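You operate a simulated robot arm through the tools that you are given. There is no shell and no other tool. Be economical: measure what you need, move in short steps, check, and stop when the job is done.

You run a simulated two-armed robot. Do the job below in one go: nothing can be reset, and whatever is moved stays where it is left.

JOB
Put two of the blue-cap tubes from the shaker table in front of the shaker on the shelf under the wheeled table. Then fetch the red-band steel cup and set it on the blue tile. Then take the green-handle dish and put it on top of the brown vials carton. Then open the bottle drawer, fetch the green-neck waste bottle and stand it on top of the plugs carton, then shut the drawer. Then put the red-cap tube on the bench in front of the bath away on the top of the wheeled table. Then take the black tube holder and put it on the bench between the hatch and the light box. Then take the grey tube holder and leave it on the low shelf at the intake end of the long bench. Then take the small teal-cap bottle that says "lake" from the second shelf from the bottom of the steel rack and leave it on top of the orange filter pack. Then put two of the grey-band bottles from the top of the case bench on the low shelf at the intake end of the long bench. Then shut the sliding door. Do these in the order given. Set down upright: blue-cap tube, green-neck waste bottle, red-cap tube, small teal-cap bottle, grey-band bottle.
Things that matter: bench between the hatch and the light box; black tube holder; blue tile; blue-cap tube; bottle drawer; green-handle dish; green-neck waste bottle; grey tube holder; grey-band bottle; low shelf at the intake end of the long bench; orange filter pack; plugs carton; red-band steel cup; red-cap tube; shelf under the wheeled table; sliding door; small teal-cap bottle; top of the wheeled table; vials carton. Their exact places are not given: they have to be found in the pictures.

The check looks at the end state, three seconds after you hand in, the way a careful person would. Anything else that was tipped, shoved, dropped, spilled or broken makes it a failure. Lids that push on must go on centred and level and be pressed home; caps that screw on are set level and turned clockwise until they are tight.

ROBOT AND FRAMES
Two 7-joint arms with two-finger parallel grippers on one trunk, on a base that drives. Base frame: it is fixed to the floor where the robot stands at the start and does not move with it; the origin is under the middle of the robot, x ahead of it, y to its left, z up; the surface under the hand at the start is at about z = 0.9. Readings come in m, rad, newtons and seconds.
The left shoulder is at the start at [0.05, 0.168, 1.182], the right one opposite. With the tool pointing down near the work surface each hand reaches from about 0.22 to 0.66 m from the robot's upright axis, wherever it stands, measured 20 degrees to its own side. Places, roughly: bench between the hatch and the light box (26x20 c [-1.16, -4.66, 0.9]; black tube holder (8x8x4 cm) [-0.9, -1.4, 0.9]; blue tile (12x12x2 cm) [0.8, 3.7, 0.8]; blue-cap tube [0.5, -0.25, 1]; bottle drawer [-1.1, 0.8, 0.5]; green-handle dish (7x15x6 cm) [0.4, 1.8, 0.9]; green-neck waste bottle [-1, 1, 0.5]; grey tube holder (8x8x4 cm) [-1, -1.5, 0.9]; grey-band bottle [-1.5, 2.75, 0.75]; low shelf at the intake end of the long bench [-1.3, -1.8, 0.2]; orange filter pack [-0.25, 3.75, 0.75]; plugs carton [-0.5, 3.75, 0.75]; red-band steel cup (8x7x6 cm) [0.4, 1.5, 0.9]; red-cap tube (5x5x12 cm) [-1, -0.6, 1]; shelf under the wheeled table [0.5, 1.5, 0.3]; sliding door [-0.1, 2.3, 1]; small teal-cap bottle [-0.5, 4, 0.75]; top of the wheeled table (19x129 cm) [0.4, 1.5, 0.9]; vials carton [0.75, -1.5, 1]. Payload 1.57 kg a hand.
The TCP of each hand is the grasp point between the finger pads, 0.03 m short of the fingertips. In the tool frame z runs along the fingers and y along their closing line. The gripper opens to 0.08 m. The fingers are 0.017 m wide and 0.012 m thick; the gripper's body (0.04 by 0.082 m) begins 0.08 m behind the TCP.
Orientation is told as [roll, pitch, yaw] about the base's x, y, z axes, in that order, counted from this pose: with the fingers straight down and closing along the base's y, the tool's x points along the base's -x, its y along +y and its z along -z.

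CONTROLS
- The arms move only by the tool apply_moves. It takes "left_motion", "right_motion" or both (then of equal length, played together; a hand with none holds still); each is text: rows parted by semicolons, each of 7 numbers parted by spaces: the turn, a rotation vector about the base's x, y, z in units of 60 degrees (1.0 is 60 degrees), then the shift along the base's x, y, z in units of 400 mm (1.0 is 400 mm), then the finger opening in m, from 0 to 0.08. In form: rx ry rz dx dy dz jaw; .... A call has 1 to 10 rows; each row is the pose to reach, as a shift and turn from the pose commanded when the call began. A call with a number of a shift or a turn outside -1 to 1 is refused whole. A row lasts 0.2 s, in which the tool goes at most 0.05 m and 0.15 rad; a call with a longer step from one row to the next is refused whole, and so is a gripper value outside its range. A pose out of reach is approached as far as the arm can. The call stops where the force on the tool passes 40 N (or 10 N more than at its start, if that is more) or the arm is blocked; 0.2 s more then pass. Each finger travels about 0.045 m/s and halts on what it meets, pressing with about 31 N; the grip force reading is that of the motor and also rises with nothing between the fingers. The clock runs only during rows and for 0.2 s after the last one: add rows that repeat a pose to give the fingers time. The reply holds the time, the measured pose of the TCP, the force on the tool along the base axes, the opening and the grip force, in the units named above and with some noise, with the torque about the TCP (base axes, N m) and any sound that the robot's microphone picked up.
- Cameras (640 x 400 px; columns grow to the right, rows downward): "scene" is now at [0.1214, -0.0187, 1.4]; the picture's right is [-0.23, -0.97, 0.00], its down [-0.60, 0.14, -0.79] and it looks along [0.77, -0.18, -0.62] (base axes); focal length 271 px, centre (320, 200). "left" rides on the left gripper at [0.072, 0.007, -0.122] in its tool frame; the picture's right is [-0.09, 1.00, 0.00], its down [-0.84, -0.08, -0.54] and it looks along [-0.54, -0.05, 0.84] (tool axes); focal length 238 px, centre (320, 200). "right" rides on the right gripper at [0.072, -0.007, -0.122] in its tool frame; the picture's right is [0.09, 1.00, 0.00], its down [-0.84, 0.08, -0.54] and it looks along [-0.54, 0.05, 0.84] (tool axes); focal length 238 px, centre (320, 200).
- snapshot(camera): a new picture of that camera. The clock stands still meanwhile.
- lift_body(by): slides the trunk up (or, below 0, down) by that many m; the arms and the scene camera ride with it, the base frame stays. It gives what a move gives, with no picture.
- steer(legs): drives the robot by 1 to 6 legs, each [ahead, left, turn to the left] in m, m and rad, along the robot's own axes; the way and the turn of a leg run together, so that a leg with both is an arc; at most 1.5 m and 3.142 rad a leg. The arms and the cameras ride along, it lands a little off, and it stops where it bumps. It gives what a move gives.
- turn_head(pan, tilt): turns the head with the scene camera to pan (to the left, within 1.396 rad either way) and tilt (down, from -0.506 to 1.204), counted from straight ahead of the robot. It gives what a move gives.
- pixel_to_xyz(camera, pixels): for up to 12 pixels [column, row] of the newest picture of that camera ("zoom" is the newest enlarged one), the place [x, y, z] in the base frame of the surface seen there, good to about 0.002 m, but the place of the scene camera against the robot may be out by one fixed shift of up to 0.018 m in any direction. The clock stands still meanwhile.
- zoom(camera, box): a new picture of the part [left, top, right, bottom] of that camera's present view, enlarged. The clock stands still meanwhile.
- hand_in(): hands the job in; it is judged then, once.

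Keep the steps short. Do not move on a guess: measure, check each grasp and each placing, and mend mistakes. In all there are 385 turns and 358 pictures (those below and enlarged ones count). Leave the grippers open and the arms clear of the work at the hand-in unless told otherwise, and finish with a single line.

The tools are called after "Emit:" as a command line: name --argument value ..., lists and objects as JSON in quotes. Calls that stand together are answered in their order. apply_moves: Moves the arms, as the interface text tells. Its arguments: {"type":"object","properties":{"left_motion":{"type":"string"},"right_motion":{"type":"string"}},"required":[]} The other tools are called the same way: lift_body (by) slides the trunk up or down; steer (legs) drives the base; turn_head (pan, tilt) turns the head that bears the scene camera; snapshot (camera) takes a picture; pixel_to_xyz (camera, pixels) gives the place of the surface under pixels of a picture; zoom (camera, box) takes an enlarged picture of a part of a camera's view; hand_in () hands the job in.

At the start:

```text
clock: 0.0
left_tool_pos: [0.4418, 0.1272, 1.1506]
left_tool_rot: [0.0, -0.001, 0.0]
left_wrist_force: [0.0, -0.3, -0.3]
left_ft_torque: [-0.02, 0.04, -0.01]
left_finger_gap: 0.0799
left_grip_force: 0.0
right_tool_pos: [0.405, -0.2484, 1.1291]
right_tool_rot: [0.001, 0.0, 0.0]
right_wrist_force: [-1.4, 0.4, 0.1]
right_ft_torque: [0.01, 0.01, 0.0]
right_finger_gap: 0.0801
right_grip_force: 0.1
trunk travel left (down, up): [-0.35, 0.093]
robot x, y, heading: [-0.0019, 0.0012, 0.001]
head pan, tilt: [-0.23, 0.663]
```

scene: 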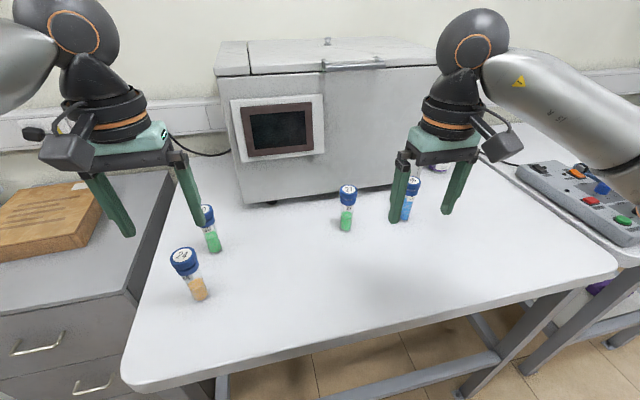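
right: 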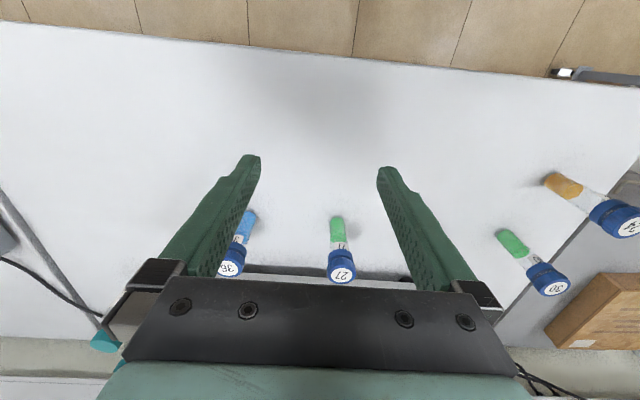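
left: 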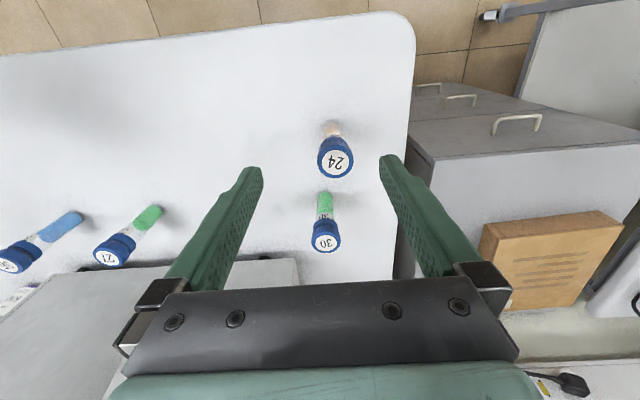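

I see four blue-cap tubes on the shaker table. First I measure their caps and bases in the scene picture and in the left/right pictures.

Emit:
pixel_to_xyz --camera "left" --pixels '[[337, 157], [326, 236], [325, 195], [333, 128], [120, 242], [150, 215], [400, 100], [200, 100]]'

Emit:
pixel_to_xyz --camera "scene" --pixels '[[184, 254], [207, 212], [348, 188], [199, 296], [215, 248], [346, 226], [250, 330]]'

Emit:
pixel_to_xyz --camera "right" --pixels '[[341, 268], [230, 268], [555, 288], [338, 225], [248, 215], [300, 100]]'

Emit:
turn_head --pan 1.39 --tilt 0.5

```text
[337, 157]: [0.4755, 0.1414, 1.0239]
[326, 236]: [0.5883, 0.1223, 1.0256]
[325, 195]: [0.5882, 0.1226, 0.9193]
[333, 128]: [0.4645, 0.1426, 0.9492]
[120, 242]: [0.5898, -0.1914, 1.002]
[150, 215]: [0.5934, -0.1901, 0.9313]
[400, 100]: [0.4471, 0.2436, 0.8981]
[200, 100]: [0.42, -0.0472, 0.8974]
```

```text
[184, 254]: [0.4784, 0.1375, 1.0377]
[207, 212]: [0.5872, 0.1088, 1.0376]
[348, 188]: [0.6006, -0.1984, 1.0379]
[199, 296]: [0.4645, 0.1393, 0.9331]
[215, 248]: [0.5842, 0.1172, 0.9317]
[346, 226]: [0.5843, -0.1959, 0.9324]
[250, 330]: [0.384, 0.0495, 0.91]
```

```text
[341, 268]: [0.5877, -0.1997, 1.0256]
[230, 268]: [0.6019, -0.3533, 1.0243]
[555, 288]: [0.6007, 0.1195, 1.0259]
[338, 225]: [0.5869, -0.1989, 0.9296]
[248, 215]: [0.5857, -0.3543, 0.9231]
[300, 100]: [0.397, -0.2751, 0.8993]
```

```text
clock: 1.7
left_tool_pos: [0.4413, 0.1274, 1.1489]
left_tool_rot: [0.001, 0.001, -0.001]
left_wrist_force: [0.3, -0.7, -0.4]
left_ft_torque: [0.03, -0.01, 0.01]
left_finger_gap: 0.0802
left_grip_force: 0.0
right_tool_pos: [0.403, -0.2489, 1.1293]
right_tool_rot: [-0.001, -0.001, 0.0]
right_wrist_force: [0.3, 0.5, 0.2]
right_ft_torque: [-0.02, 0.02, 0.0]
right_finger_gap: 0.0798
right_grip_force: 0.0
trunk travel left (down, up): [-0.35, 0.093]
robot x, y, heading: [-0.0008, 0.0012, -0.003]
head pan, tilt: [1.389, 0.499]
```

Left hand's measure: tube 24 at about (0.472, 0.142), cap top 1.025; table 0.898. Scene camera reads ~0.012 too high. Now I look to the left at the wheeled table.

Emit:
snapshot --camera "scene"

```text
354 pictures are left
```

scene: 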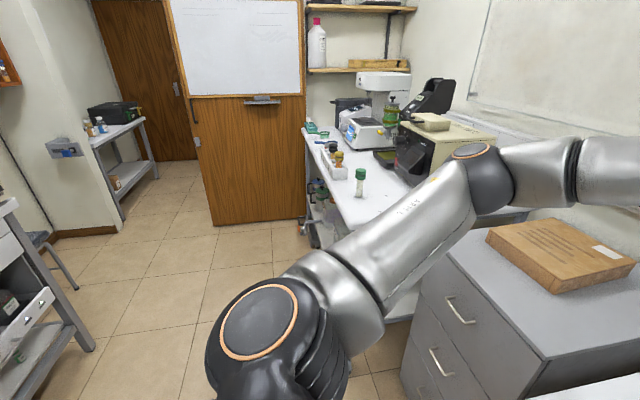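

I measure landmarks in this picture: the counter with tube rack, floor and edges.

Emit:
pixel_to_xyz --camera "scene" --pixels '[[357, 215], [360, 178], [312, 135], [330, 205], [308, 215], [320, 190], [260, 200], [110, 200], [120, 128], [20, 310], [65, 150], [350, 165]]'

Emit:
zoom --camera "scene" --box '[270, 60, 470, 260]'

Emit:
zoom --camera "scene" --box '[0, 80, 220, 220]'

```text
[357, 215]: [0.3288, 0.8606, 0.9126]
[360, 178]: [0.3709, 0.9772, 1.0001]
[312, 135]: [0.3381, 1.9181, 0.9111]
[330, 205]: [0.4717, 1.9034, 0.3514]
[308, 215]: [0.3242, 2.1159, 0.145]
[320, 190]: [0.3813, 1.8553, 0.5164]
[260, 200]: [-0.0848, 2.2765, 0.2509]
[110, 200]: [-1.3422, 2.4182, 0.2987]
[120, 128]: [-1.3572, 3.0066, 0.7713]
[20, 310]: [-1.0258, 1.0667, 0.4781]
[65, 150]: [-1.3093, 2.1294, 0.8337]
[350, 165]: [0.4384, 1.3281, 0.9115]
```

```text
2.00 times, centred on (370, 160) of scene
```

zoom: 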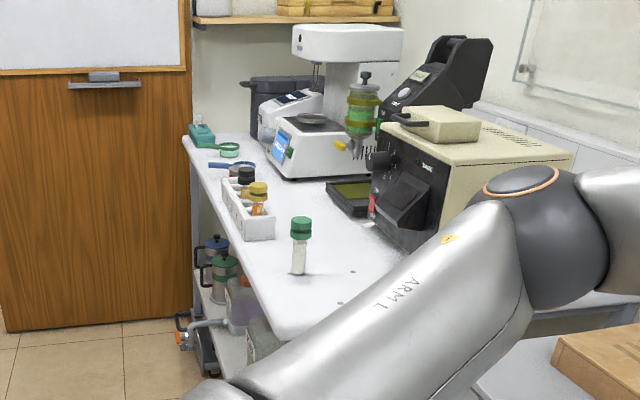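

```text
2.86 times, centred on (110, 150) of scene
```

zoom: 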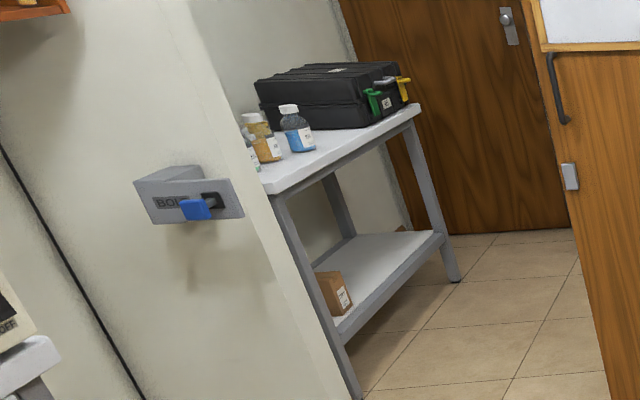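

The white table left with shelf below (front edge x≈0.32, y 0.85–2.1) is the wheeled table. I drive over there to look at its shelf before choosing how to grip the tubes.

Emit:
steer --legs '[[-0.3, 0, 0], [0, 1.4, 0]]'

Emit:
turn_head --pan 0.0 --tilt 0.75

Emit:
snapshot --camera "scene"

```text
clock: 16.0
left_tool_pos: [0.1325, 1.5652, 1.1491]
left_tool_rot: [-0.002, 0.001, 0.014]
left_wrist_force: [-0.8, -0.5, -0.6]
left_ft_torque: [0.02, 0.01, -0.01]
left_finger_gap: 0.0802
left_grip_force: 0.1
right_tool_pos: [0.0995, 1.1904, 1.1285]
right_tool_rot: [0.001, -0.001, 0.015]
right_wrist_force: [-0.6, 0.0, 0.6]
right_ft_torque: [0.01, -0.01, -0.01]
right_finger_gap: 0.08
right_grip_force: 0.0
trunk travel left (down, up): [-0.35, 0.093]
robot x, y, heading: [-0.3076, 1.4327, 0.015]
head pan, tilt: [1.389, 0.499]
```

```text
clock: 17.6
left_tool_pos: [0.1319, 1.566, 1.1488]
left_tool_rot: [0.0, -0.001, 0.013]
left_wrist_force: [0.2, -0.2, -1.3]
left_ft_torque: [-0.02, 0.01, -0.01]
left_finger_gap: 0.0801
left_grip_force: 0.1
right_tool_pos: [0.0976, 1.1894, 1.1292]
right_tool_rot: [0.0, 0.0, 0.014]
right_wrist_force: [0.4, 0.1, -0.4]
right_ft_torque: [-0.01, -0.02, -0.01]
right_finger_gap: 0.0797
right_grip_force: 0.1
trunk travel left (down, up): [-0.35, 0.093]
robot x, y, heading: [-0.3083, 1.4347, 0.018]
head pan, tilt: [0.0, 0.75]
```

```text
351 pictures are left
```

scene: 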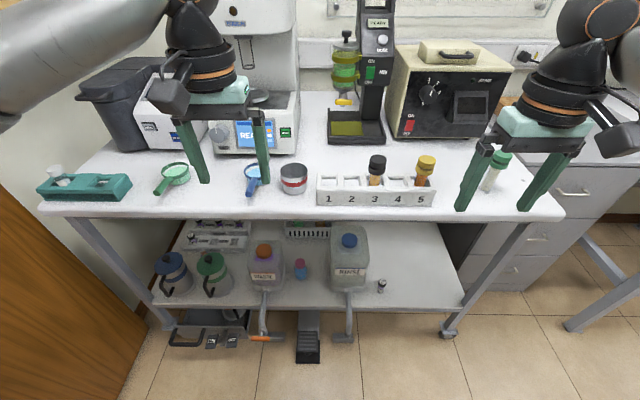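

Here the shelf is visible. Measure free spots, shelf edge, table edge, and the items for later (red-band cup, green-handle dish).

Emit:
pixel_to_xyz --camera "scene" --pixels '[[420, 270], [430, 300], [400, 304], [381, 285], [350, 285], [440, 260], [210, 304], [450, 216], [100, 210], [293, 180], [165, 185], [293, 170]]'

Emit:
zoom --camera "scene" --box '[140, 200, 480, 370]'

Emit:
zoom --camera "scene" --box '[30, 120, 350, 220]'

```text
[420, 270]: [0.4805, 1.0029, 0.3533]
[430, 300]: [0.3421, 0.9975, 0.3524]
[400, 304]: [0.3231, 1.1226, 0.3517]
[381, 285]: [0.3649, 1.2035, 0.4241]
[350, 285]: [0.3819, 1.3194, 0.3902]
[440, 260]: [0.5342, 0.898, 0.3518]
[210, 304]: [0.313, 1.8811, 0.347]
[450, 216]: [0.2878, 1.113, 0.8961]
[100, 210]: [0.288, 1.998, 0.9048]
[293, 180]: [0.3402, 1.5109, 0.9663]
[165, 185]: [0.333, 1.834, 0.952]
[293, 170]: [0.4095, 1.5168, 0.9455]
```

```text
1.88 times, centred on (310, 285) of scene
```

zoom: 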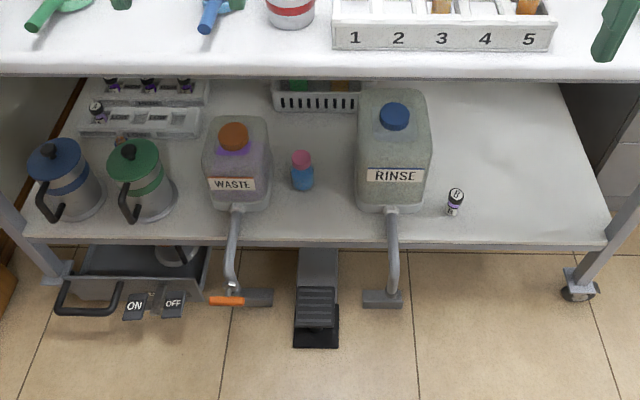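

```text
2.00 times, centred on (190, 170) of scene
```

zoom: 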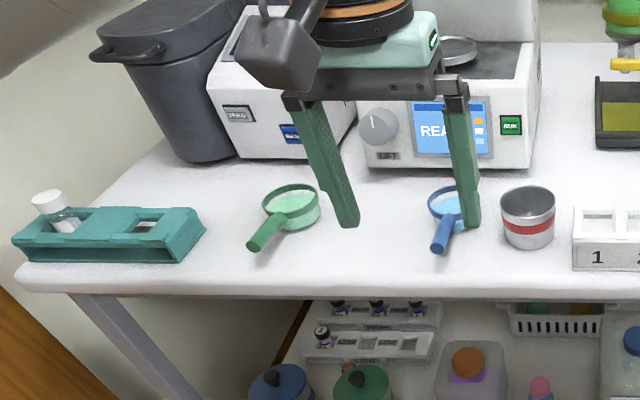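

Shelf is at z≈0.34, edge x≈0.32, free spot around y 0.93–1.15; table top edge x≈0.29 at 0.9. I'll grip the tubes with hands pitched 45° forward. Drive back to the shaker table.

Emit:
steer --legs '[[0, 0, -0.018], [0, -1.43, 0], [0.3, 0, 0]]'

Emit:
apply_moves --left_motion "0 -0.125 0 0 0 0 0.08; 0 -0.25 0 0 0 0 0.08; 0 -0.375 0 0 0 0 0.08; 0 -0.5 0 0 0 0 0.08; 0 -0.625 0 0 0 0 0.08; 0 -0.75 0 0 0 0 0.08" --right_motion "0 -0.125 0 0 0 0 0.08; 0 -0.25 0 0 0 0 0.08; 0 -0.375 0 0 0 0 0.08; 0 -0.5 0 0 0 0 0.08; 0 -0.625 0 0 0 0 0.08; 0 -0.75 0 0 0 0 0.08"

Emit:
snapshot --camera "left"

Emit:
snapshot --camera "right"

```text
clock: 32.3
left_tool_pos: [0.4321, 0.1299, 1.1496]
left_tool_rot: [-0.001, 0.002, 0.003]
left_wrist_force: [0.0, 0.4, 0.9]
left_ft_torque: [-0.01, -0.01, 0.01]
left_finger_gap: 0.08
left_grip_force: 0.0
right_tool_pos: [0.3963, -0.2439, 1.1289]
right_tool_rot: [0.0, -0.001, 0.005]
right_wrist_force: [0.7, -0.7, 0.0]
right_ft_torque: [-0.03, 0.01, 0.0]
right_finger_gap: 0.0801
right_grip_force: 0.0
trunk travel left (down, up): [-0.35, 0.093]
robot x, y, heading: [-0.0095, 0.0014, 0.007]
head pan, tilt: [0.0, 0.75]
```

```text
clock: 33.7
left_tool_pos: [0.4313, 0.1293, 1.1499]
left_tool_rot: [-0.006, -0.789, 0.006]
left_wrist_force: [-0.4, -0.7, 0.9]
left_ft_torque: [-0.04, -0.01, 0.02]
left_finger_gap: 0.08
left_grip_force: 0.0
right_tool_pos: [0.395, -0.2451, 1.1306]
right_tool_rot: [-0.004, -0.788, 0.007]
right_wrist_force: [0.4, -0.6, 0.0]
right_ft_torque: [-0.02, 0.02, -0.01]
right_finger_gap: 0.0798
right_grip_force: 0.1
trunk travel left (down, up): [-0.35, 0.093]
robot x, y, heading: [-0.0113, 0.0035, 0.009]
head pan, tilt: [0.0, 0.75]
```

```text
348 pictures are left
```

left: 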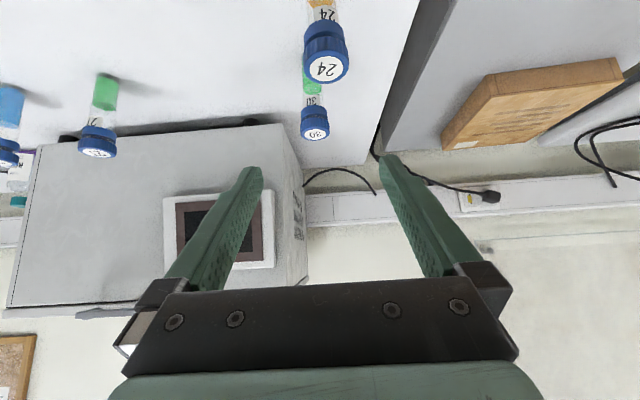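

```text
347 pictures are left
```

right: 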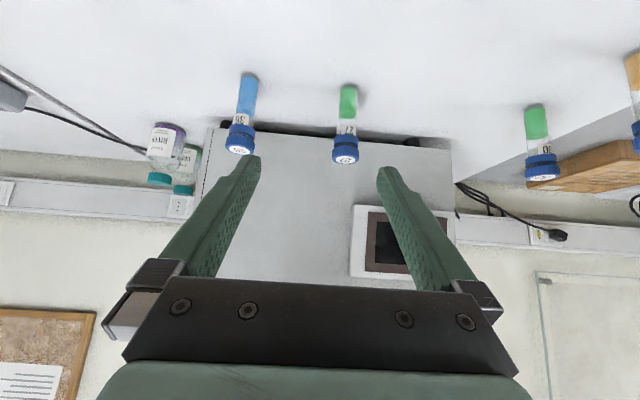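

Measure the tube bodies again in these views.

Emit:
pixel_to_xyz --camera "left" --pixels '[[326, 70], [325, 40], [324, 6], [322, 18]]'

Emit:
pixel_to_xyz --camera "right" --pixels '[[345, 158], [346, 145], [347, 100], [348, 90], [347, 122]]'

```text
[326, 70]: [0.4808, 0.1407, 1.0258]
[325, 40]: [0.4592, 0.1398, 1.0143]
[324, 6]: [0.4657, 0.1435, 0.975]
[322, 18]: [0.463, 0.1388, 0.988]
```

```text
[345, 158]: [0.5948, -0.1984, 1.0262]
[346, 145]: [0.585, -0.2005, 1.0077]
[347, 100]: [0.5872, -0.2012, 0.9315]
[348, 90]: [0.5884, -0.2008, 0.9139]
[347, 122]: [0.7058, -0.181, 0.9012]
```

Tube 24 axis ≈ (0.478, 0.141), tube 27 axis ≈ (0.601, −0.200). Both hands go behind them at z 0.945.

Emit:
apply_moves --left_motion "0 0 0 -0.0355 0.006 -0.1025 0.08; 0 0 0 -0.071 0.012 -0.205 0.08; 0 0 0 -0.1065 0.018 -0.3075 0.08; 0 0 0 -0.142 0.024 -0.41 0.08; 0 0 0 -0.1775 0.03 -0.5125 0.08; 0 0 0 -0.1775 0.03 -0.5125 0.08" --right_motion "0 0 0 0.0425 0.0225 -0.0928 0.08; 0 0 0 0.085 0.045 -0.1856 0.08; 0 0 0 0.1275 0.0675 -0.2784 0.08; 0 0 0 0.17 0.09 -0.3712 0.08; 0 0 0 0.2125 0.1125 -0.464 0.08; 0 0 0 0.2125 0.1125 -0.464 0.08"

Emit:
snapshot --camera "left"

Emit:
snapshot --camera "right"

```text
clock: 35.1
left_tool_pos: [0.3644, 0.141, 0.9419]
left_tool_rot: [-0.006, -0.786, 0.005]
left_wrist_force: [-0.3, -0.4, -0.7]
left_ft_torque: [0.01, 0.0, -0.02]
left_finger_gap: 0.08
left_grip_force: 0.1
left hand out of reach, approached as far as the arm can: row 4
right_tool_pos: [0.4799, -0.1995, 0.9433]
right_tool_rot: [-0.003, -0.784, 0.004]
right_wrist_force: [-0.2, 0.6, 0.1]
right_ft_torque: [0.01, 0.01, 0.01]
right_finger_gap: 0.08
right_grip_force: 0.1
trunk travel left (down, up): [-0.35, 0.093]
robot x, y, heading: [-0.0084, 0.0018, 0.006]
head pan, tilt: [0.0, 0.75]
```

```text
346 pictures are left
```

left: 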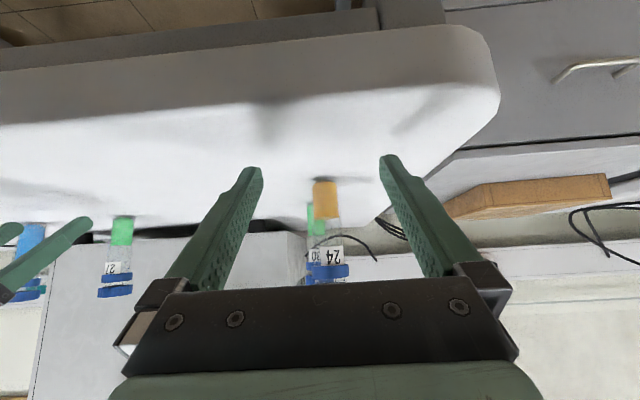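

```text
345 pictures are left
```

right: 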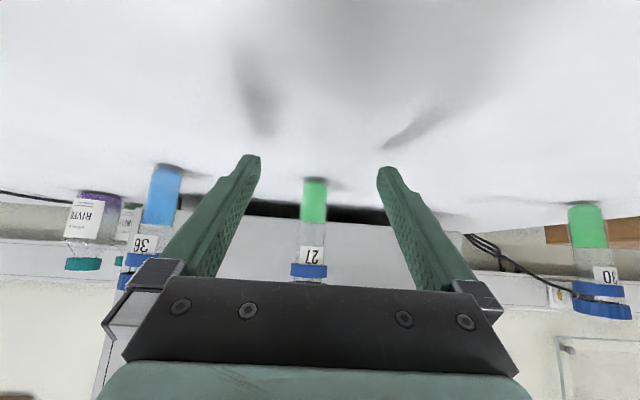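

Both tubes sit between the fingers' lines. Move forward and close.

Emit:
apply_moves --left_motion "0 0 0 0.1 0 0 0.08; 0 0 0 0.2 0 0 0.08; 0 0 0 0.288 0 0 0.08; 0 0 0 0.288 0 0 0.05; 0 0 0 0.288 0 0 0.02; 0 0 0 0.288 0 0 0.02; 0 0 0 0.288 0 0 0.02; 0 0 0 0.288 0 0 0.02" --right_motion "0 0 0 0.1 0 0 0.08; 0 0 0 0.2 0 0 0.08; 0 0 0 0.3 0 0 0.08; 0 0 0 0.3 0 0 0.05; 0 0 0 0.3 0 0 0.02; 0 0 0 0.3 0 0 0.02; 0 0 0 0.3 0 0 0.02; 0 0 0 0.3 0 0 0.02"

Emit:
snapshot --camera "left"

Emit:
snapshot --camera "right"

```text
clock: 36.9
left_tool_pos: [0.478, 0.1426, 0.9448]
left_tool_rot: [-0.006, -0.787, 0.005]
left_wrist_force: [0.1, 0.1, -0.3]
left_ft_torque: [-0.01, 0.02, 0.06]
left_finger_gap: 0.031
left_grip_force: 30.6
right_tool_pos: [0.6008, -0.2005, 0.9445]
right_tool_rot: [-0.004, -0.786, 0.005]
right_wrist_force: [0.8, 0.4, 1.0]
right_ft_torque: [0.03, -0.03, 0.01]
right_finger_gap: 0.0312
right_grip_force: 31.6
trunk travel left (down, up): [-0.35, 0.093]
robot x, y, heading: [-0.0071, 0.002, 0.005]
head pan, tilt: [0.0, 0.75]
```

```text
344 pictures are left
```

left: 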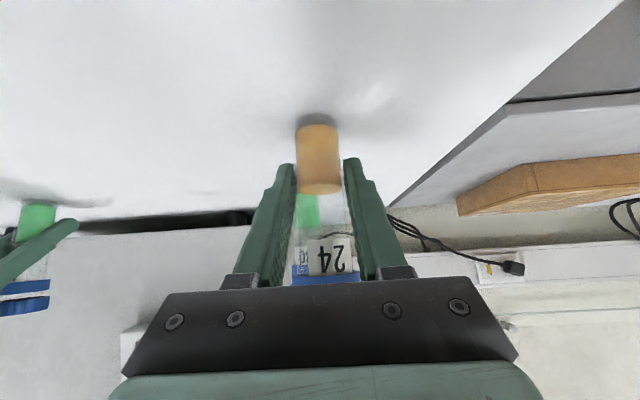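

```text
343 pictures are left
```

right: 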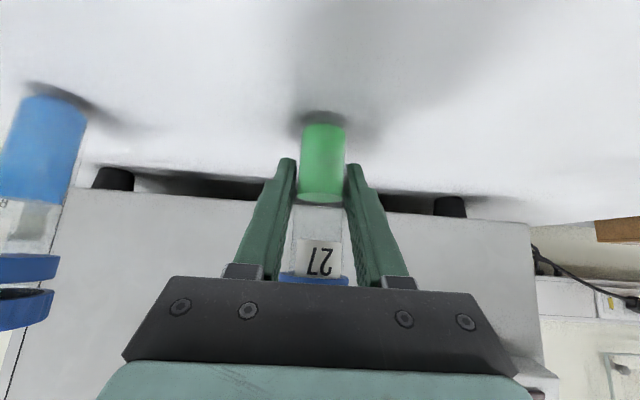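

Both gripped (31 mm). Lift 0.12 m and draw back.

Emit:
apply_moves --left_motion "0 0 0 0 0 0.1 0.02; 0 0 0 0 0 0.2 0.02; 0 0 0 0 0 0.3 0.02; 0 0 0 -0.1 0 0.35 0.02; 0 0 0 -0.1 0 0.35 0.02; 0 0 0 -0.1 0 0.35 0.02" --right_motion "0 0 0 0 0 0.1 0.02; 0 0 0 0 0 0.2 0.02; 0 0 0 0 0 0.3 0.02; 0 0 0 -0.1 0 0.35 0.02; 0 0 0 -0.2 0 0.35 0.02; 0 0 0 -0.3 0 0.35 0.02"

Emit:
steer --legs '[[-0.42, 0, -0.005], [0, 1.0, 0]]'

Emit:
snapshot --camera "scene"

```text
clock: 38.3
left_tool_pos: [0.4346, 0.1433, 1.0839]
left_tool_rot: [-0.007, -0.786, 0.007]
left_wrist_force: [-0.6, 0.3, -0.8]
left_ft_torque: [-0.02, 0.02, 0.02]
left_finger_gap: 0.0309
left_grip_force: 30.7
right_tool_pos: [0.4794, -0.2003, 1.0834]
right_tool_rot: [-0.002, -0.785, 0.006]
right_wrist_force: [0.4, 0.7, -0.3]
right_ft_torque: [-0.02, -0.01, -0.02]
right_finger_gap: 0.0309
right_grip_force: 30.8
trunk travel left (down, up): [-0.35, 0.093]
robot x, y, heading: [-0.0087, 0.0022, 0.004]
head pan, tilt: [0.0, 0.75]
```

```text
clock: 49.5
left_tool_pos: [0.0052, 1.1331, 1.0823]
left_tool_rot: [-0.006, -0.787, 0.014]
left_wrist_force: [0.3, 0.0, -0.5]
left_ft_torque: [0.03, 0.01, -0.01]
left_finger_gap: 0.0311
left_grip_force: 31.4
right_tool_pos: [0.0544, 0.7897, 1.0827]
right_tool_rot: [-0.002, -0.786, 0.016]
right_wrist_force: [0.3, 0.3, -0.7]
right_ft_torque: [-0.02, -0.01, -0.01]
right_finger_gap: 0.0309
right_grip_force: 31.5
trunk travel left (down, up): [-0.35, 0.093]
robot x, y, heading: [-0.4377, 0.9893, 0.015]
head pan, tilt: [0.0, 0.75]
```

```text
342 pictures are left
```

scene: 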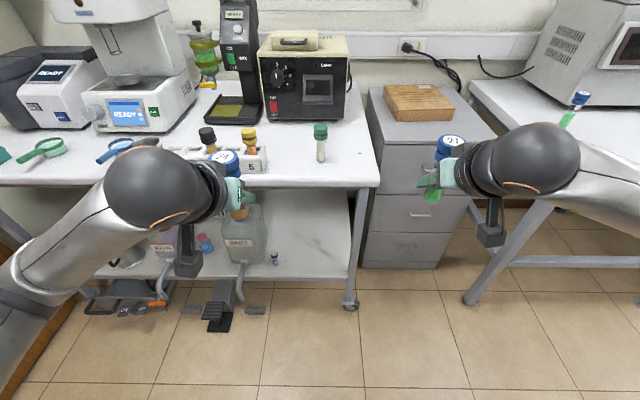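

Measure the front right leg, shelf right end, small vial on the shelf.

Emit:
pixel_to_xyz --camera "scene" --pixels '[[356, 240], [352, 270], [340, 276], [275, 256], [300, 276], [345, 230], [260, 235], [371, 186], [366, 265]]'

Emit:
lift_body --by -0.35

```text
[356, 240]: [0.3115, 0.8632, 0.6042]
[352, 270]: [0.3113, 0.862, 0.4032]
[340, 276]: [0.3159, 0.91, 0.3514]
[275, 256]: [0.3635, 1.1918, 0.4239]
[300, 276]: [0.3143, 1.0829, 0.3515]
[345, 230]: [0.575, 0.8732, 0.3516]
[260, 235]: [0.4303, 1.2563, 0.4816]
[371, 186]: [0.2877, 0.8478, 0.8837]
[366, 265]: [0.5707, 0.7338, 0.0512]
```

```text
clock: 52.9
left_tool_pos: [0.0069, 1.1335, 0.7332]
left_tool_rot: [-0.004, -0.785, 0.017]
left_wrist_force: [-0.1, -0.3, -0.6]
left_ft_torque: [-0.02, -0.01, 0.0]
left_finger_gap: 0.0311
left_grip_force: 30.8
right_tool_pos: [0.0535, 0.7882, 0.7327]
right_tool_rot: [-0.005, -0.785, 0.016]
right_wrist_force: [0.3, -0.4, -1.0]
right_ft_torque: [0.01, 0.02, 0.0]
right_finger_gap: 0.0307
right_grip_force: 30.6
trunk travel left (down, up): [0.0, 0.443]
robot x, y, heading: [-0.4373, 0.9855, 0.012]
head pan, tilt: [0.0, 0.75]
```

Trunk lowered. Now lower the hands to z≈0.44 and bring them to 0.155 m apart, all clear of the table.

Emit:
apply_moves --left_motion "0 0 0 0.02 -0.028 -0.105 0.02; 0 0 0 0.04 -0.056 -0.21 0.02; 0 0 0 0.06 -0.084 -0.315 0.02; 0 0 0 0.08 -0.112 -0.42 0.02; 0 0 0 0.1 -0.14 -0.525 0.02; 0 0 0 0.12 -0.168 -0.63 0.02; 0 0 0 0.14 -0.196 -0.7325 0.02; 0 0 0 0.14 -0.196 -0.7325 0.02" --right_motion "0 0 0 0.003 0.04 -0.105 0.02; 0 0 0 0.007 0.08 -0.21 0.02; 0 0 0 0.01 0.12 -0.315 0.02; 0 0 0 0.014 0.16 -0.42 0.02; 0 0 0 0.018 0.2 -0.525 0.02; 0 0 0 0.021 0.24 -0.63 0.02; 0 0 0 0.025 0.28 -0.7325 0.02; 0 0 0 0.025 0.28 -0.7325 0.02"

Emit:
steer --legs '[[0.01, 0.06, -0.012], [0.2, 0, 0]]'

Emit:
snapshot --camera "scene"

```text
clock: 54.9
left_tool_pos: [0.0872, 1.0863, 0.4518]
left_tool_rot: [0.049, -0.835, 0.008]
left_wrist_force: [-0.1, 0.5, -1.3]
left_ft_torque: [0.02, -0.01, -0.05]
left_finger_gap: 0.0309
left_grip_force: 31.3
right_tool_pos: [0.0664, 0.9002, 0.4364]
right_tool_rot: [-0.005, -0.786, 0.016]
right_wrist_force: [-0.3, 1.2, -0.7]
right_ft_torque: [-0.02, -0.02, -0.01]
right_finger_gap: 0.0309
right_grip_force: 31.7
trunk travel left (down, up): [0.0, 0.443]
robot x, y, heading: [-0.4388, 0.9864, 0.015]
head pan, tilt: [0.0, 0.75]
stopped in row 8 (left hand): the arm was blocked; the commanded pose is now the measured one
```

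```text
clock: 57.3
left_tool_pos: [0.2891, 1.1392, 0.451]
left_tool_rot: [0.049, -0.828, -0.006]
left_wrist_force: [-0.4, -0.9, -0.6]
left_ft_torque: [0.0, -0.04, -0.02]
left_finger_gap: 0.0312
left_grip_force: 30.9
right_tool_pos: [0.2712, 0.9542, 0.4406]
right_tool_rot: [-0.005, -0.785, 0.006]
right_wrist_force: [-0.2, -0.2, -0.7]
right_ft_torque: [0.01, 0.0, 0.03]
right_finger_gap: 0.0311
right_grip_force: 31.0
trunk travel left (down, up): [0.0, 0.443]
robot x, y, heading: [-0.2307, 1.0472, 0.004]
head pan, tilt: [0.0, 0.75]
```

```text
341 pictures are left
```

scene: 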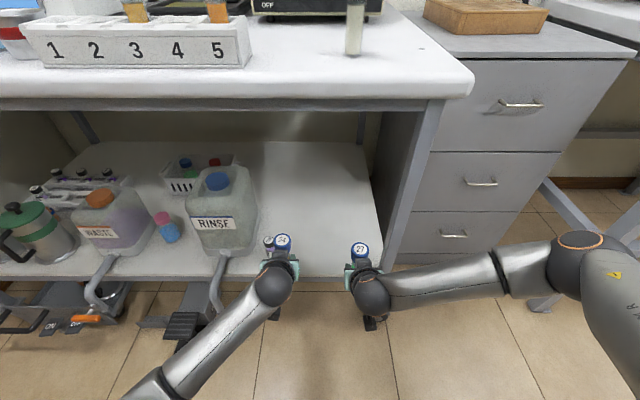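

The left arm blocked near the end of its move, leaving it a bit tilted (roll 0.05, pitch −0.83). I correct it and move both hands forward over the shelf.

Emit:
apply_moves --left_motion "-0.01 0.014 -0.011 0.05 -0.035 0 0.02; -0.02 0.028 -0.022 0.1 -0.07 0 0.02; -0.0316 0.041 -0.034 0.18 -0.085 0 0.02; -0.0316 0.041 -0.034 0.2775 -0.085 0 0.02; -0.0316 0.041 -0.034 0.2775 -0.085 0 0.02" --right_motion "0 0 0 0.08 0 0 0.02; 0 0 0 0.16 0 0 0.02; 0 0 0 0.24 0 0 0.02; 0 0 0 0.32 0 0 0.02; 0 0 0 0.32 0 0 0.02"

Emit:
snapshot --camera "left"

Emit:
snapshot --camera "scene"

```text
clock: 58.7
left_tool_pos: [0.4039, 1.1328, 0.442]
left_tool_rot: [0.055, -0.78, -0.018]
left_wrist_force: [0.4, -0.6, -0.8]
left_ft_torque: [0.0, 0.0, 0.0]
left_finger_gap: 0.0311
left_grip_force: 31.1
right_tool_pos: [0.3978, 0.9565, 0.4402]
right_tool_rot: [-0.001, -0.786, 0.003]
right_wrist_force: [-0.1, 0.4, -0.9]
right_ft_torque: [0.04, 0.02, 0.01]
right_finger_gap: 0.0312
right_grip_force: 31.2
trunk travel left (down, up): [0.0, 0.443]
robot x, y, heading: [-0.2326, 1.0456, 0.001]
head pan, tilt: [0.0, 0.75]
stopped in row 5 (left hand): the arm was blocked; the commanded pose is now the measured one
```

```text
340 pictures are left
```

left: 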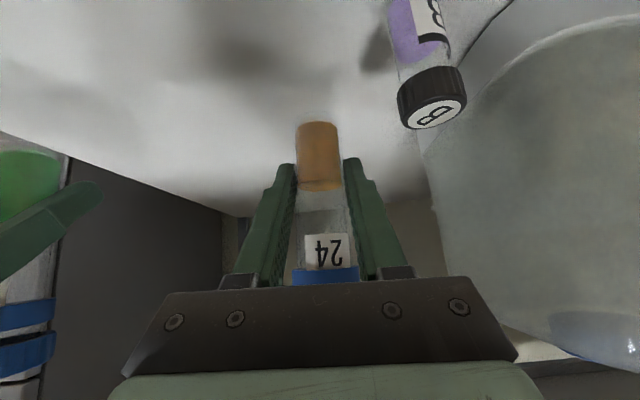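

```text
339 pictures are left
```

scene: 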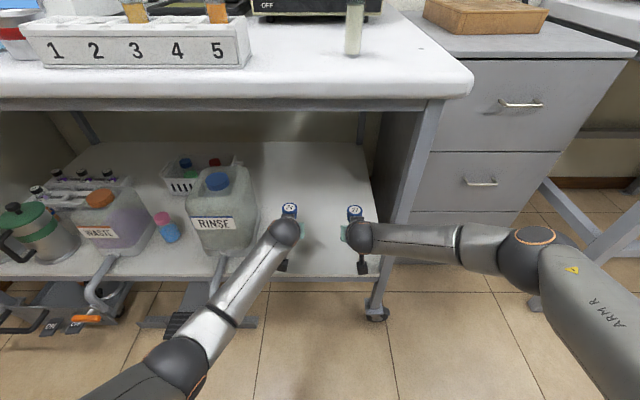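

Right tube is ready. I check shelf height with the right camera, then lower the right tube first.

Emit:
snapshot --camera "right"

Emit:
pixel_to_xyz --camera "right" --pixels '[[320, 60], [400, 100], [240, 100], [320, 130]]'

Emit:
pixel_to_xyz --camera "left" --pixels '[[320, 60], [432, 110], [410, 40], [400, 95], [570, 200]]'

```text
338 pictures are left
```

right: 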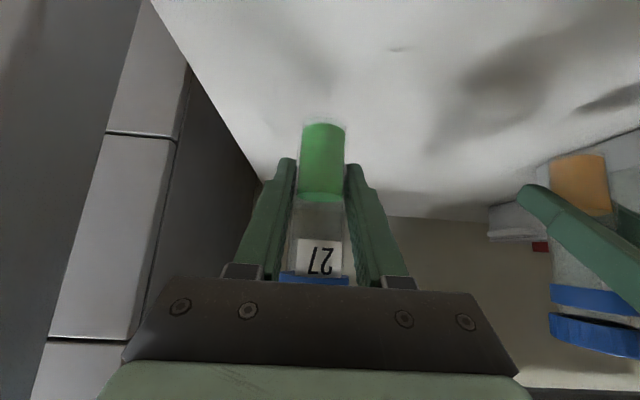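

```text
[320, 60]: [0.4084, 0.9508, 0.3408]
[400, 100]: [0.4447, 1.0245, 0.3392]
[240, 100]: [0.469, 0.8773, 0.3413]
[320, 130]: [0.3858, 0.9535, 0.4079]
```

```text
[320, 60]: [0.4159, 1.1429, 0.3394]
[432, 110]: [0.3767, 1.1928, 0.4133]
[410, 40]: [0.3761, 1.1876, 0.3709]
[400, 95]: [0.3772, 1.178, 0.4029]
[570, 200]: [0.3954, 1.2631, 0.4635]
```

Shelf at 0.340. Lower the right hand 53 mm, open.

Emit:
apply_moves --right_motion "0 0 0 0 0 -0.06 0.02; 0 0 0 0 0 -0.11 0.02; 0 0 0 0 0 -0.133 0.02; 0 0 0 0 0 -0.133 0.02; 0 0 0 0 0 -0.133 0.045; 0 0 0 0 0 -0.133 0.06; 0 0 0 0 0 -0.133 0.06; 0 0 0 0 0 -0.133 0.06"

Emit:
snapshot --camera "right"

```text
clock: 60.5
left_tool_pos: [0.4024, 1.1335, 0.4428]
left_tool_rot: [0.052, -0.779, -0.021]
left_wrist_force: [0.1, -0.5, -0.2]
left_ft_torque: [0.02, 0.01, 0.01]
left_finger_gap: 0.031
left_grip_force: 31.0
right_tool_pos: [0.3986, 0.9561, 0.3863]
right_tool_rot: [-0.004, -0.785, 0.006]
right_wrist_force: [-0.2, -0.6, -0.4]
right_ft_torque: [0.03, 0.02, 0.01]
right_finger_gap: 0.0597
right_grip_force: 0.1
trunk travel left (down, up): [0.0, 0.443]
robot x, y, heading: [-0.2283, 1.0462, 0.003]
head pan, tilt: [0.0, 0.75]
```

```text
337 pictures are left
```

right: 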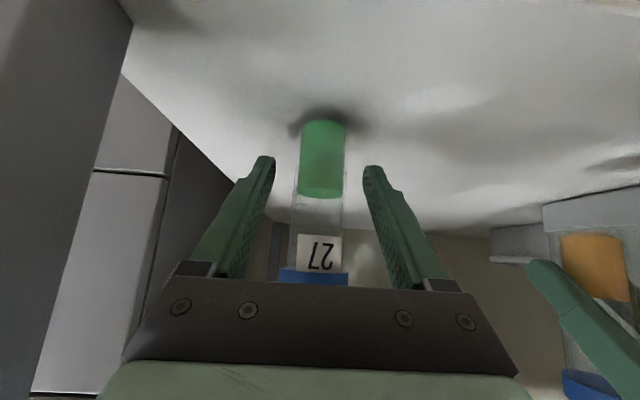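

Tube 27 stands. Pull the right hand straight back 0.2 m.

Emit:
apply_moves --right_motion "0 0 0 -0.1 0 0 0.06; 0 0 0 -0.2 0 0 0.06; 0 0 0 -0.3 0 0 0.06; 0 0 0 -0.4 0 0 0.06; 0 0 0 -0.5 0 0 0.06"

Emit:
steer --legs '[[0, -0.03, 0]]'

Emit:
snapshot --camera "scene"

```text
clock: 61.7
left_tool_pos: [0.4035, 1.132, 0.4414]
left_tool_rot: [0.052, -0.78, -0.02]
left_wrist_force: [-0.1, 0.2, -0.4]
left_ft_torque: [0.0, -0.03, -0.01]
left_finger_gap: 0.031
left_grip_force: 31.3
right_tool_pos: [0.1971, 0.955, 0.3855]
right_tool_rot: [-0.006, -0.783, 0.006]
right_wrist_force: [0.5, 0.0, 1.0]
right_ft_torque: [0.02, 0.01, 0.02]
right_finger_gap: 0.06
right_grip_force: 0.0
trunk travel left (down, up): [0.0, 0.443]
robot x, y, heading: [-0.2313, 1.046, 0.001]
head pan, tilt: [0.0, 0.75]
```

```text
clock: 62.6
left_tool_pos: [0.4049, 1.1037, 0.4421]
left_tool_rot: [0.051, -0.781, -0.021]
left_wrist_force: [1.0, 0.1, -1.0]
left_ft_torque: [0.03, -0.01, 0.0]
left_finger_gap: 0.031
left_grip_force: 31.3
right_tool_pos: [0.1968, 0.9259, 0.3861]
right_tool_rot: [-0.007, -0.784, 0.004]
right_wrist_force: [1.2, 0.2, -0.2]
right_ft_torque: [0.01, 0.01, 0.02]
right_finger_gap: 0.0598
right_grip_force: 0.0
trunk travel left (down, up): [0.0, 0.443]
robot x, y, heading: [-0.2293, 1.0193, 0.001]
head pan, tilt: [0.0, 0.75]
```

```text
336 pictures are left
```

scene: 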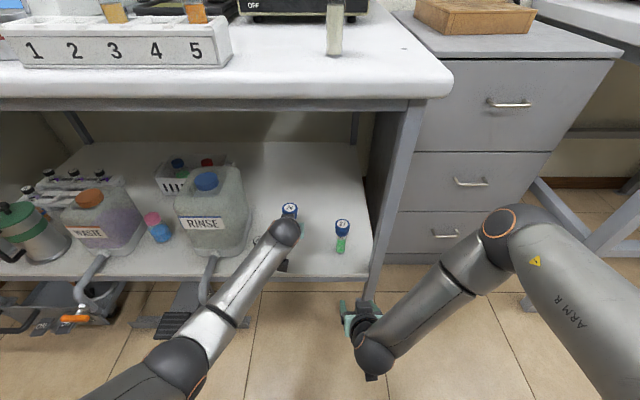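

Correct the left hand's small tilt (2°) and see whether it takes it.

Emit:
apply_moves --left_motion "-0.018 -0.003 -0.008 0 0.02 0 0.02; -0.0345 -0.005 -0.015 0 0.03 -0.05 0.02; -0.0345 -0.005 -0.015 0 0.03 -0.08 0.02"

Emit:
snapshot --camera "left"

```text
clock: 63.4
left_tool_pos: [0.4036, 1.1174, 0.4085]
left_tool_rot: [0.008, -0.786, -0.002]
left_wrist_force: [-1.0, -1.0, -0.5]
left_ft_torque: [0.05, -0.03, 0.02]
left_finger_gap: 0.0311
left_grip_force: 30.8
right_tool_pos: [0.198, 0.9262, 0.3838]
right_tool_rot: [-0.007, -0.784, 0.003]
right_wrist_force: [0.7, -0.4, 0.0]
right_ft_torque: [0.01, 0.0, -0.01]
right_finger_gap: 0.06
right_grip_force: 0.1
trunk travel left (down, up): [0.0, 0.443]
robot x, y, heading: [-0.2322, 1.0171, 0.004]
head pan, tilt: [0.0, 0.75]
```

```text
335 pictures are left
```

left: 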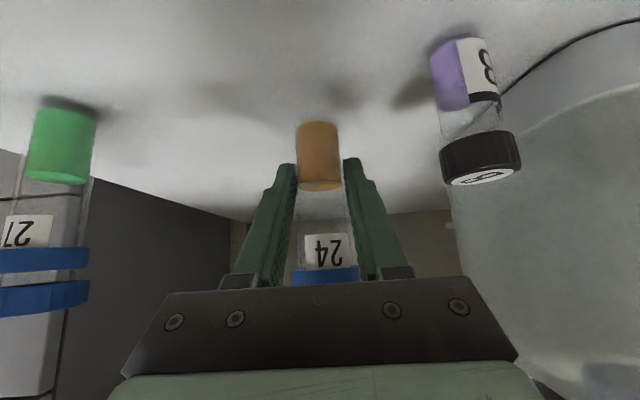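

Upright now. Lower 21 mm, open a little.

Emit:
apply_moves --left_motion "0 0 0 0 0 -0.03 0.02; 0 0 0 0 0 -0.053 0.02; 0 0 0 0 0 -0.053 0.02; 0 0 0 0 0 -0.053 0.045; 0 0 0 0 0 -0.053 0.055; 0 0 0 0 0 -0.053 0.055; 0 0 0 0 0 -0.053 0.055"

Emit:
snapshot --camera "left"

```text
clock: 65.0
left_tool_pos: [0.4062, 1.1327, 0.387]
left_tool_rot: [0.032, -0.787, -0.007]
left_wrist_force: [0.4, -0.1, 0.8]
left_ft_torque: [-0.02, -0.02, 0.0]
left_finger_gap: 0.0549
left_grip_force: 0.1
right_tool_pos: [0.1983, 0.9249, 0.3855]
right_tool_rot: [-0.005, -0.784, 0.007]
right_wrist_force: [0.2, 0.9, -0.1]
right_ft_torque: [0.0, -0.04, -0.04]
right_finger_gap: 0.06
right_grip_force: 0.0
trunk travel left (down, up): [0.0, 0.443]
robot x, y, heading: [-0.2302, 1.0151, -0.004]
head pan, tilt: [0.0, 0.75]
```

```text
334 pictures are left
```

left: 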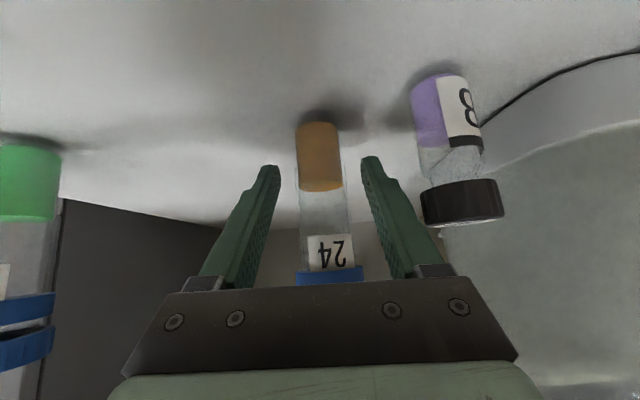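

Tube stands, fingers near the vial on the right; narrow slightly, then drive straight back.

Emit:
apply_moves --left_motion "0 0 0 0 0 0 0.047; 0 0 0 0 0 0 0.047"

Emit:
steer --legs '[[-0.25, 0, 0]]'

Emit:
snapshot --camera "scene"

```text
clock: 65.6
left_tool_pos: [0.4059, 1.1323, 0.3882]
left_tool_rot: [0.032, -0.787, -0.005]
left_wrist_force: [1.1, -0.3, 0.0]
left_ft_torque: [0.03, -0.02, -0.02]
left_finger_gap: 0.047
left_grip_force: 0.1
right_tool_pos: [0.1984, 0.9266, 0.3844]
right_tool_rot: [-0.007, -0.784, 0.006]
right_wrist_force: [1.0, -0.5, 0.1]
right_ft_torque: [0.03, 0.02, 0.02]
right_finger_gap: 0.0599
right_grip_force: 0.1
trunk travel left (down, up): [0.0, 0.443]
robot x, y, heading: [-0.2316, 1.0157, 0.0]
head pan, tilt: [0.0, 0.75]
```

```text
clock: 67.5
left_tool_pos: [0.1522, 1.1363, 0.3888]
left_tool_rot: [0.031, -0.788, 0.002]
left_wrist_force: [0.5, -0.5, 1.5]
left_ft_torque: [-0.01, -0.02, 0.0]
left_finger_gap: 0.0472
left_grip_force: 0.0
right_tool_pos: [-0.0534, 0.928, 0.3854]
right_tool_rot: [-0.006, -0.783, 0.013]
right_wrist_force: [0.4, -1.0, -0.4]
right_ft_torque: [-0.02, -0.02, -0.02]
right_finger_gap: 0.0599
right_grip_force: 0.1
trunk travel left (down, up): [0.0, 0.443]
robot x, y, heading: [-0.4897, 1.018, 0.016]
head pan, tilt: [0.0, 0.75]
```

```text
333 pictures are left
```

scene: 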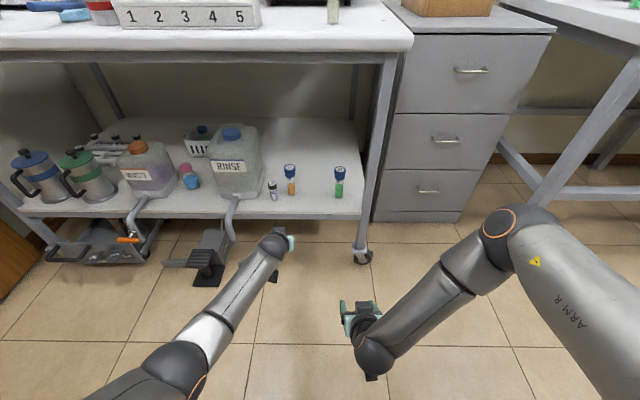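

Both tubes stand upright on the shelf. Next the red-band cup: raise trunk, bring the hands up and straight down again.

Emit:
lift_body --by 0.35

Emit:
apply_moves --left_motion "-0.005 0.125 0 -0.05 0.025 0.1 0.08; -0.01 0.25 0 -0.1 0.05 0.2 0.08; -0.015 0.375 0 -0.15 0.075 0.3 0.08; -0.02 0.5 0 -0.2 0.1 0.4 0.08; -0.02 0.625 0 -0.25 0.125 0.5 0.08; -0.02 0.75 0 -0.25 0.15 0.6 0.08; -0.02 0.75 0 -0.25 0.15 0.7 0.08; -0.02 0.75 0 -0.25 0.15 0.8 0.08; -0.02 0.75 0 -0.25 0.15 0.9 0.08; -0.02 0.75 0 -0.25 0.15 1.0 0.08" --right_motion "0 0.125 0 0 -0.1 0.1 0.08; 0 0.25 0 0 -0.2 0.2 0.08; 0 0.375 0 0 -0.25 0.3 0.08; 0 0.5 0 0 -0.25 0.4 0.08; 0 0.625 0 0 -0.25 0.5 0.08; 0 0.75 0 0 -0.25 0.6 0.08; 0 0.75 0 0 -0.25 0.7 0.08; 0 0.75 0 0 -0.25 0.8 0.08; 0 0.75 0 0 -0.25 0.9 0.08; 0 0.75 0 0 -0.25 1.0 0.08"

Emit:
steer --legs '[[0, 0.4, -0.016], [0.22, 0, 0]]'

Emit:
snapshot --camera "left"

Emit:
snapshot --camera "scene"

```text
clock: 70.9
left_tool_pos: [0.1521, 1.1367, 0.7381]
left_tool_rot: [0.033, -0.788, 0.001]
left_wrist_force: [-0.3, 0.3, -0.1]
left_ft_torque: [0.0, 0.01, -0.03]
left_finger_gap: 0.0469
left_grip_force: 0.1
right_tool_pos: [-0.0558, 0.9278, 0.7354]
right_tool_rot: [-0.008, -0.784, 0.012]
right_wrist_force: [-0.6, -0.1, 0.2]
right_ft_torque: [-0.02, -0.02, 0.01]
right_finger_gap: 0.06
right_grip_force: 0.0
trunk travel left (down, up): [-0.35, 0.093]
robot x, y, heading: [-0.4887, 1.0147, 0.008]
head pan, tilt: [0.0, 0.75]
```

```text
refused: row 1 steps farther than a row can; nothing moved
```

```text
clock: 76.3
left_tool_pos: [0.361, 1.5291, 0.7239]
left_tool_rot: [0.044, -0.759, -0.016]
left_wrist_force: [-0.1, -1.0, 0.8]
left_ft_torque: [0.0, -0.03, 0.01]
left_finger_gap: 0.047
left_grip_force: 0.1
right_tool_pos: [0.1584, 1.3193, 0.7346]
right_tool_rot: [-0.006, -0.782, -0.005]
right_wrist_force: [0.3, -0.2, 0.2]
right_ft_torque: [-0.02, 0.02, 0.02]
right_finger_gap: 0.0598
right_grip_force: 0.0
trunk travel left (down, up): [-0.35, 0.093]
robot x, y, heading: [-0.2731, 1.4139, -0.008]
head pan, tilt: [0.0, 0.75]
stopped in leg 2: the robot was blocked; the commanded pose is now the measured one
```

```text
332 pictures are left
```

left: 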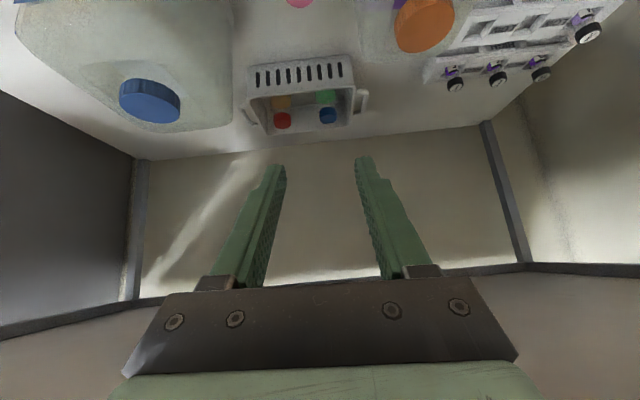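

```text
331 pictures are left
```

scene: 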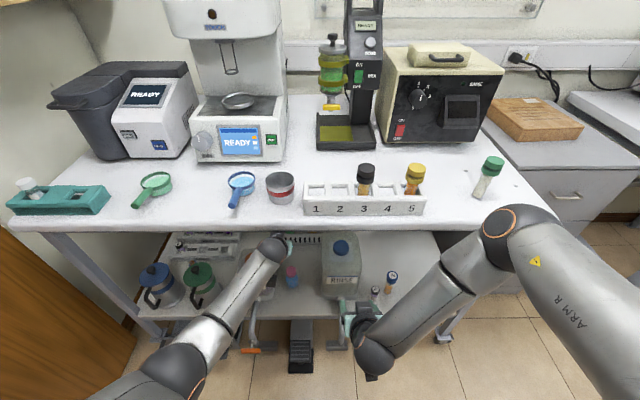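

My arm move was refused (row too long) and the drive then bumped the left arm lightly against the table edge; nothing looks disturbed. I drive straight back out.

Emit:
steer --legs '[[-0.3, 0, 0.008]]'

Emit:
apply_moves --left_motion "0 0.12 0 -0.05 0.025 0.08 0.08; 0 0.24 0 -0.1 0.05 0.16 0.08; 0 0.36 0 -0.15 0.075 0.24 0.08; 0 0.48 0 -0.2 0.1 0.32 0.08; -0.02 0.6 0 -0.25 0.12 0.42 0.08; -0.02 0.72 0 -0.25 0.15 0.54 0.08; -0.02 0.74 0 -0.25 0.15 0.66 0.08; -0.02 0.74 0 -0.25 0.15 0.78 0.08; -0.02 0.74 0 -0.25 0.15 0.9 0.08; -0.02 0.74 0 -0.25 0.15 1.0 0.08" --right_motion "0 0.12 0 0 -0.05 0.08 0.08; 0 0.24 0 0 -0.1 0.16 0.08; 0 0.36 0 0 -0.15 0.24 0.08; 0 0.48 0 0 -0.2 0.32 0.08; 0 0.6 0 0 -0.25 0.42 0.08; 0 0.72 0 0 -0.25 0.54 0.08; 0 0.75 0 0 -0.25 0.66 0.08; 0 0.75 0 0 -0.25 0.78 0.08; 0 0.75 0 0 -0.25 0.9 0.08; 0 0.75 0 0 -0.25 1.0 0.08"

Emit:
snapshot --camera "scene"

```text
clock: 78.4
left_tool_pos: [0.0594, 1.5362, 0.7242]
left_tool_rot: [0.042, -0.758, -0.004]
left_wrist_force: [-0.2, -0.1, 0.6]
left_ft_torque: [0.02, -0.01, 0.03]
left_finger_gap: 0.0469
left_grip_force: 0.1
right_tool_pos: [-0.1412, 1.3238, 0.7337]
right_tool_rot: [-0.007, -0.783, 0.006]
right_wrist_force: [0.0, 0.3, 0.5]
right_ft_torque: [0.0, -0.01, 0.02]
right_finger_gap: 0.0597
right_grip_force: 0.1
trunk travel left (down, up): [-0.35, 0.093]
robot x, y, heading: [-0.5745, 1.4122, 0.004]
head pan, tilt: [0.0, 0.75]
```

```text
clock: 80.6
left_tool_pos: [-0.0415, 1.5968, 1.1267]
left_tool_rot: [0.019, 0.018, 0.006]
left_wrist_force: [-0.7, -0.5, -0.5]
left_ft_torque: [0.0, -0.04, 0.0]
left_finger_gap: 0.0803
left_grip_force: 0.0
right_tool_pos: [-0.1404, 1.2223, 1.1357]
right_tool_rot: [-0.003, 0.004, 0.003]
right_wrist_force: [-0.2, 0.2, 0.7]
right_ft_torque: [0.0, 0.02, -0.02]
right_finger_gap: 0.0801
right_grip_force: 0.2
trunk travel left (down, up): [-0.35, 0.093]
robot x, y, heading: [-0.5747, 1.4152, 0.001]
head pan, tilt: [0.0, 0.75]
```

```text
330 pictures are left
```

scene: 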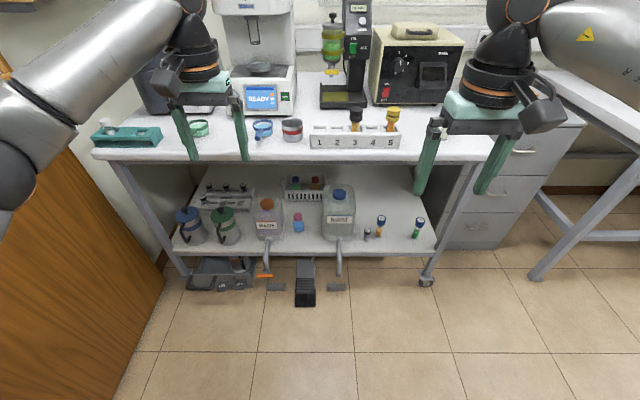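

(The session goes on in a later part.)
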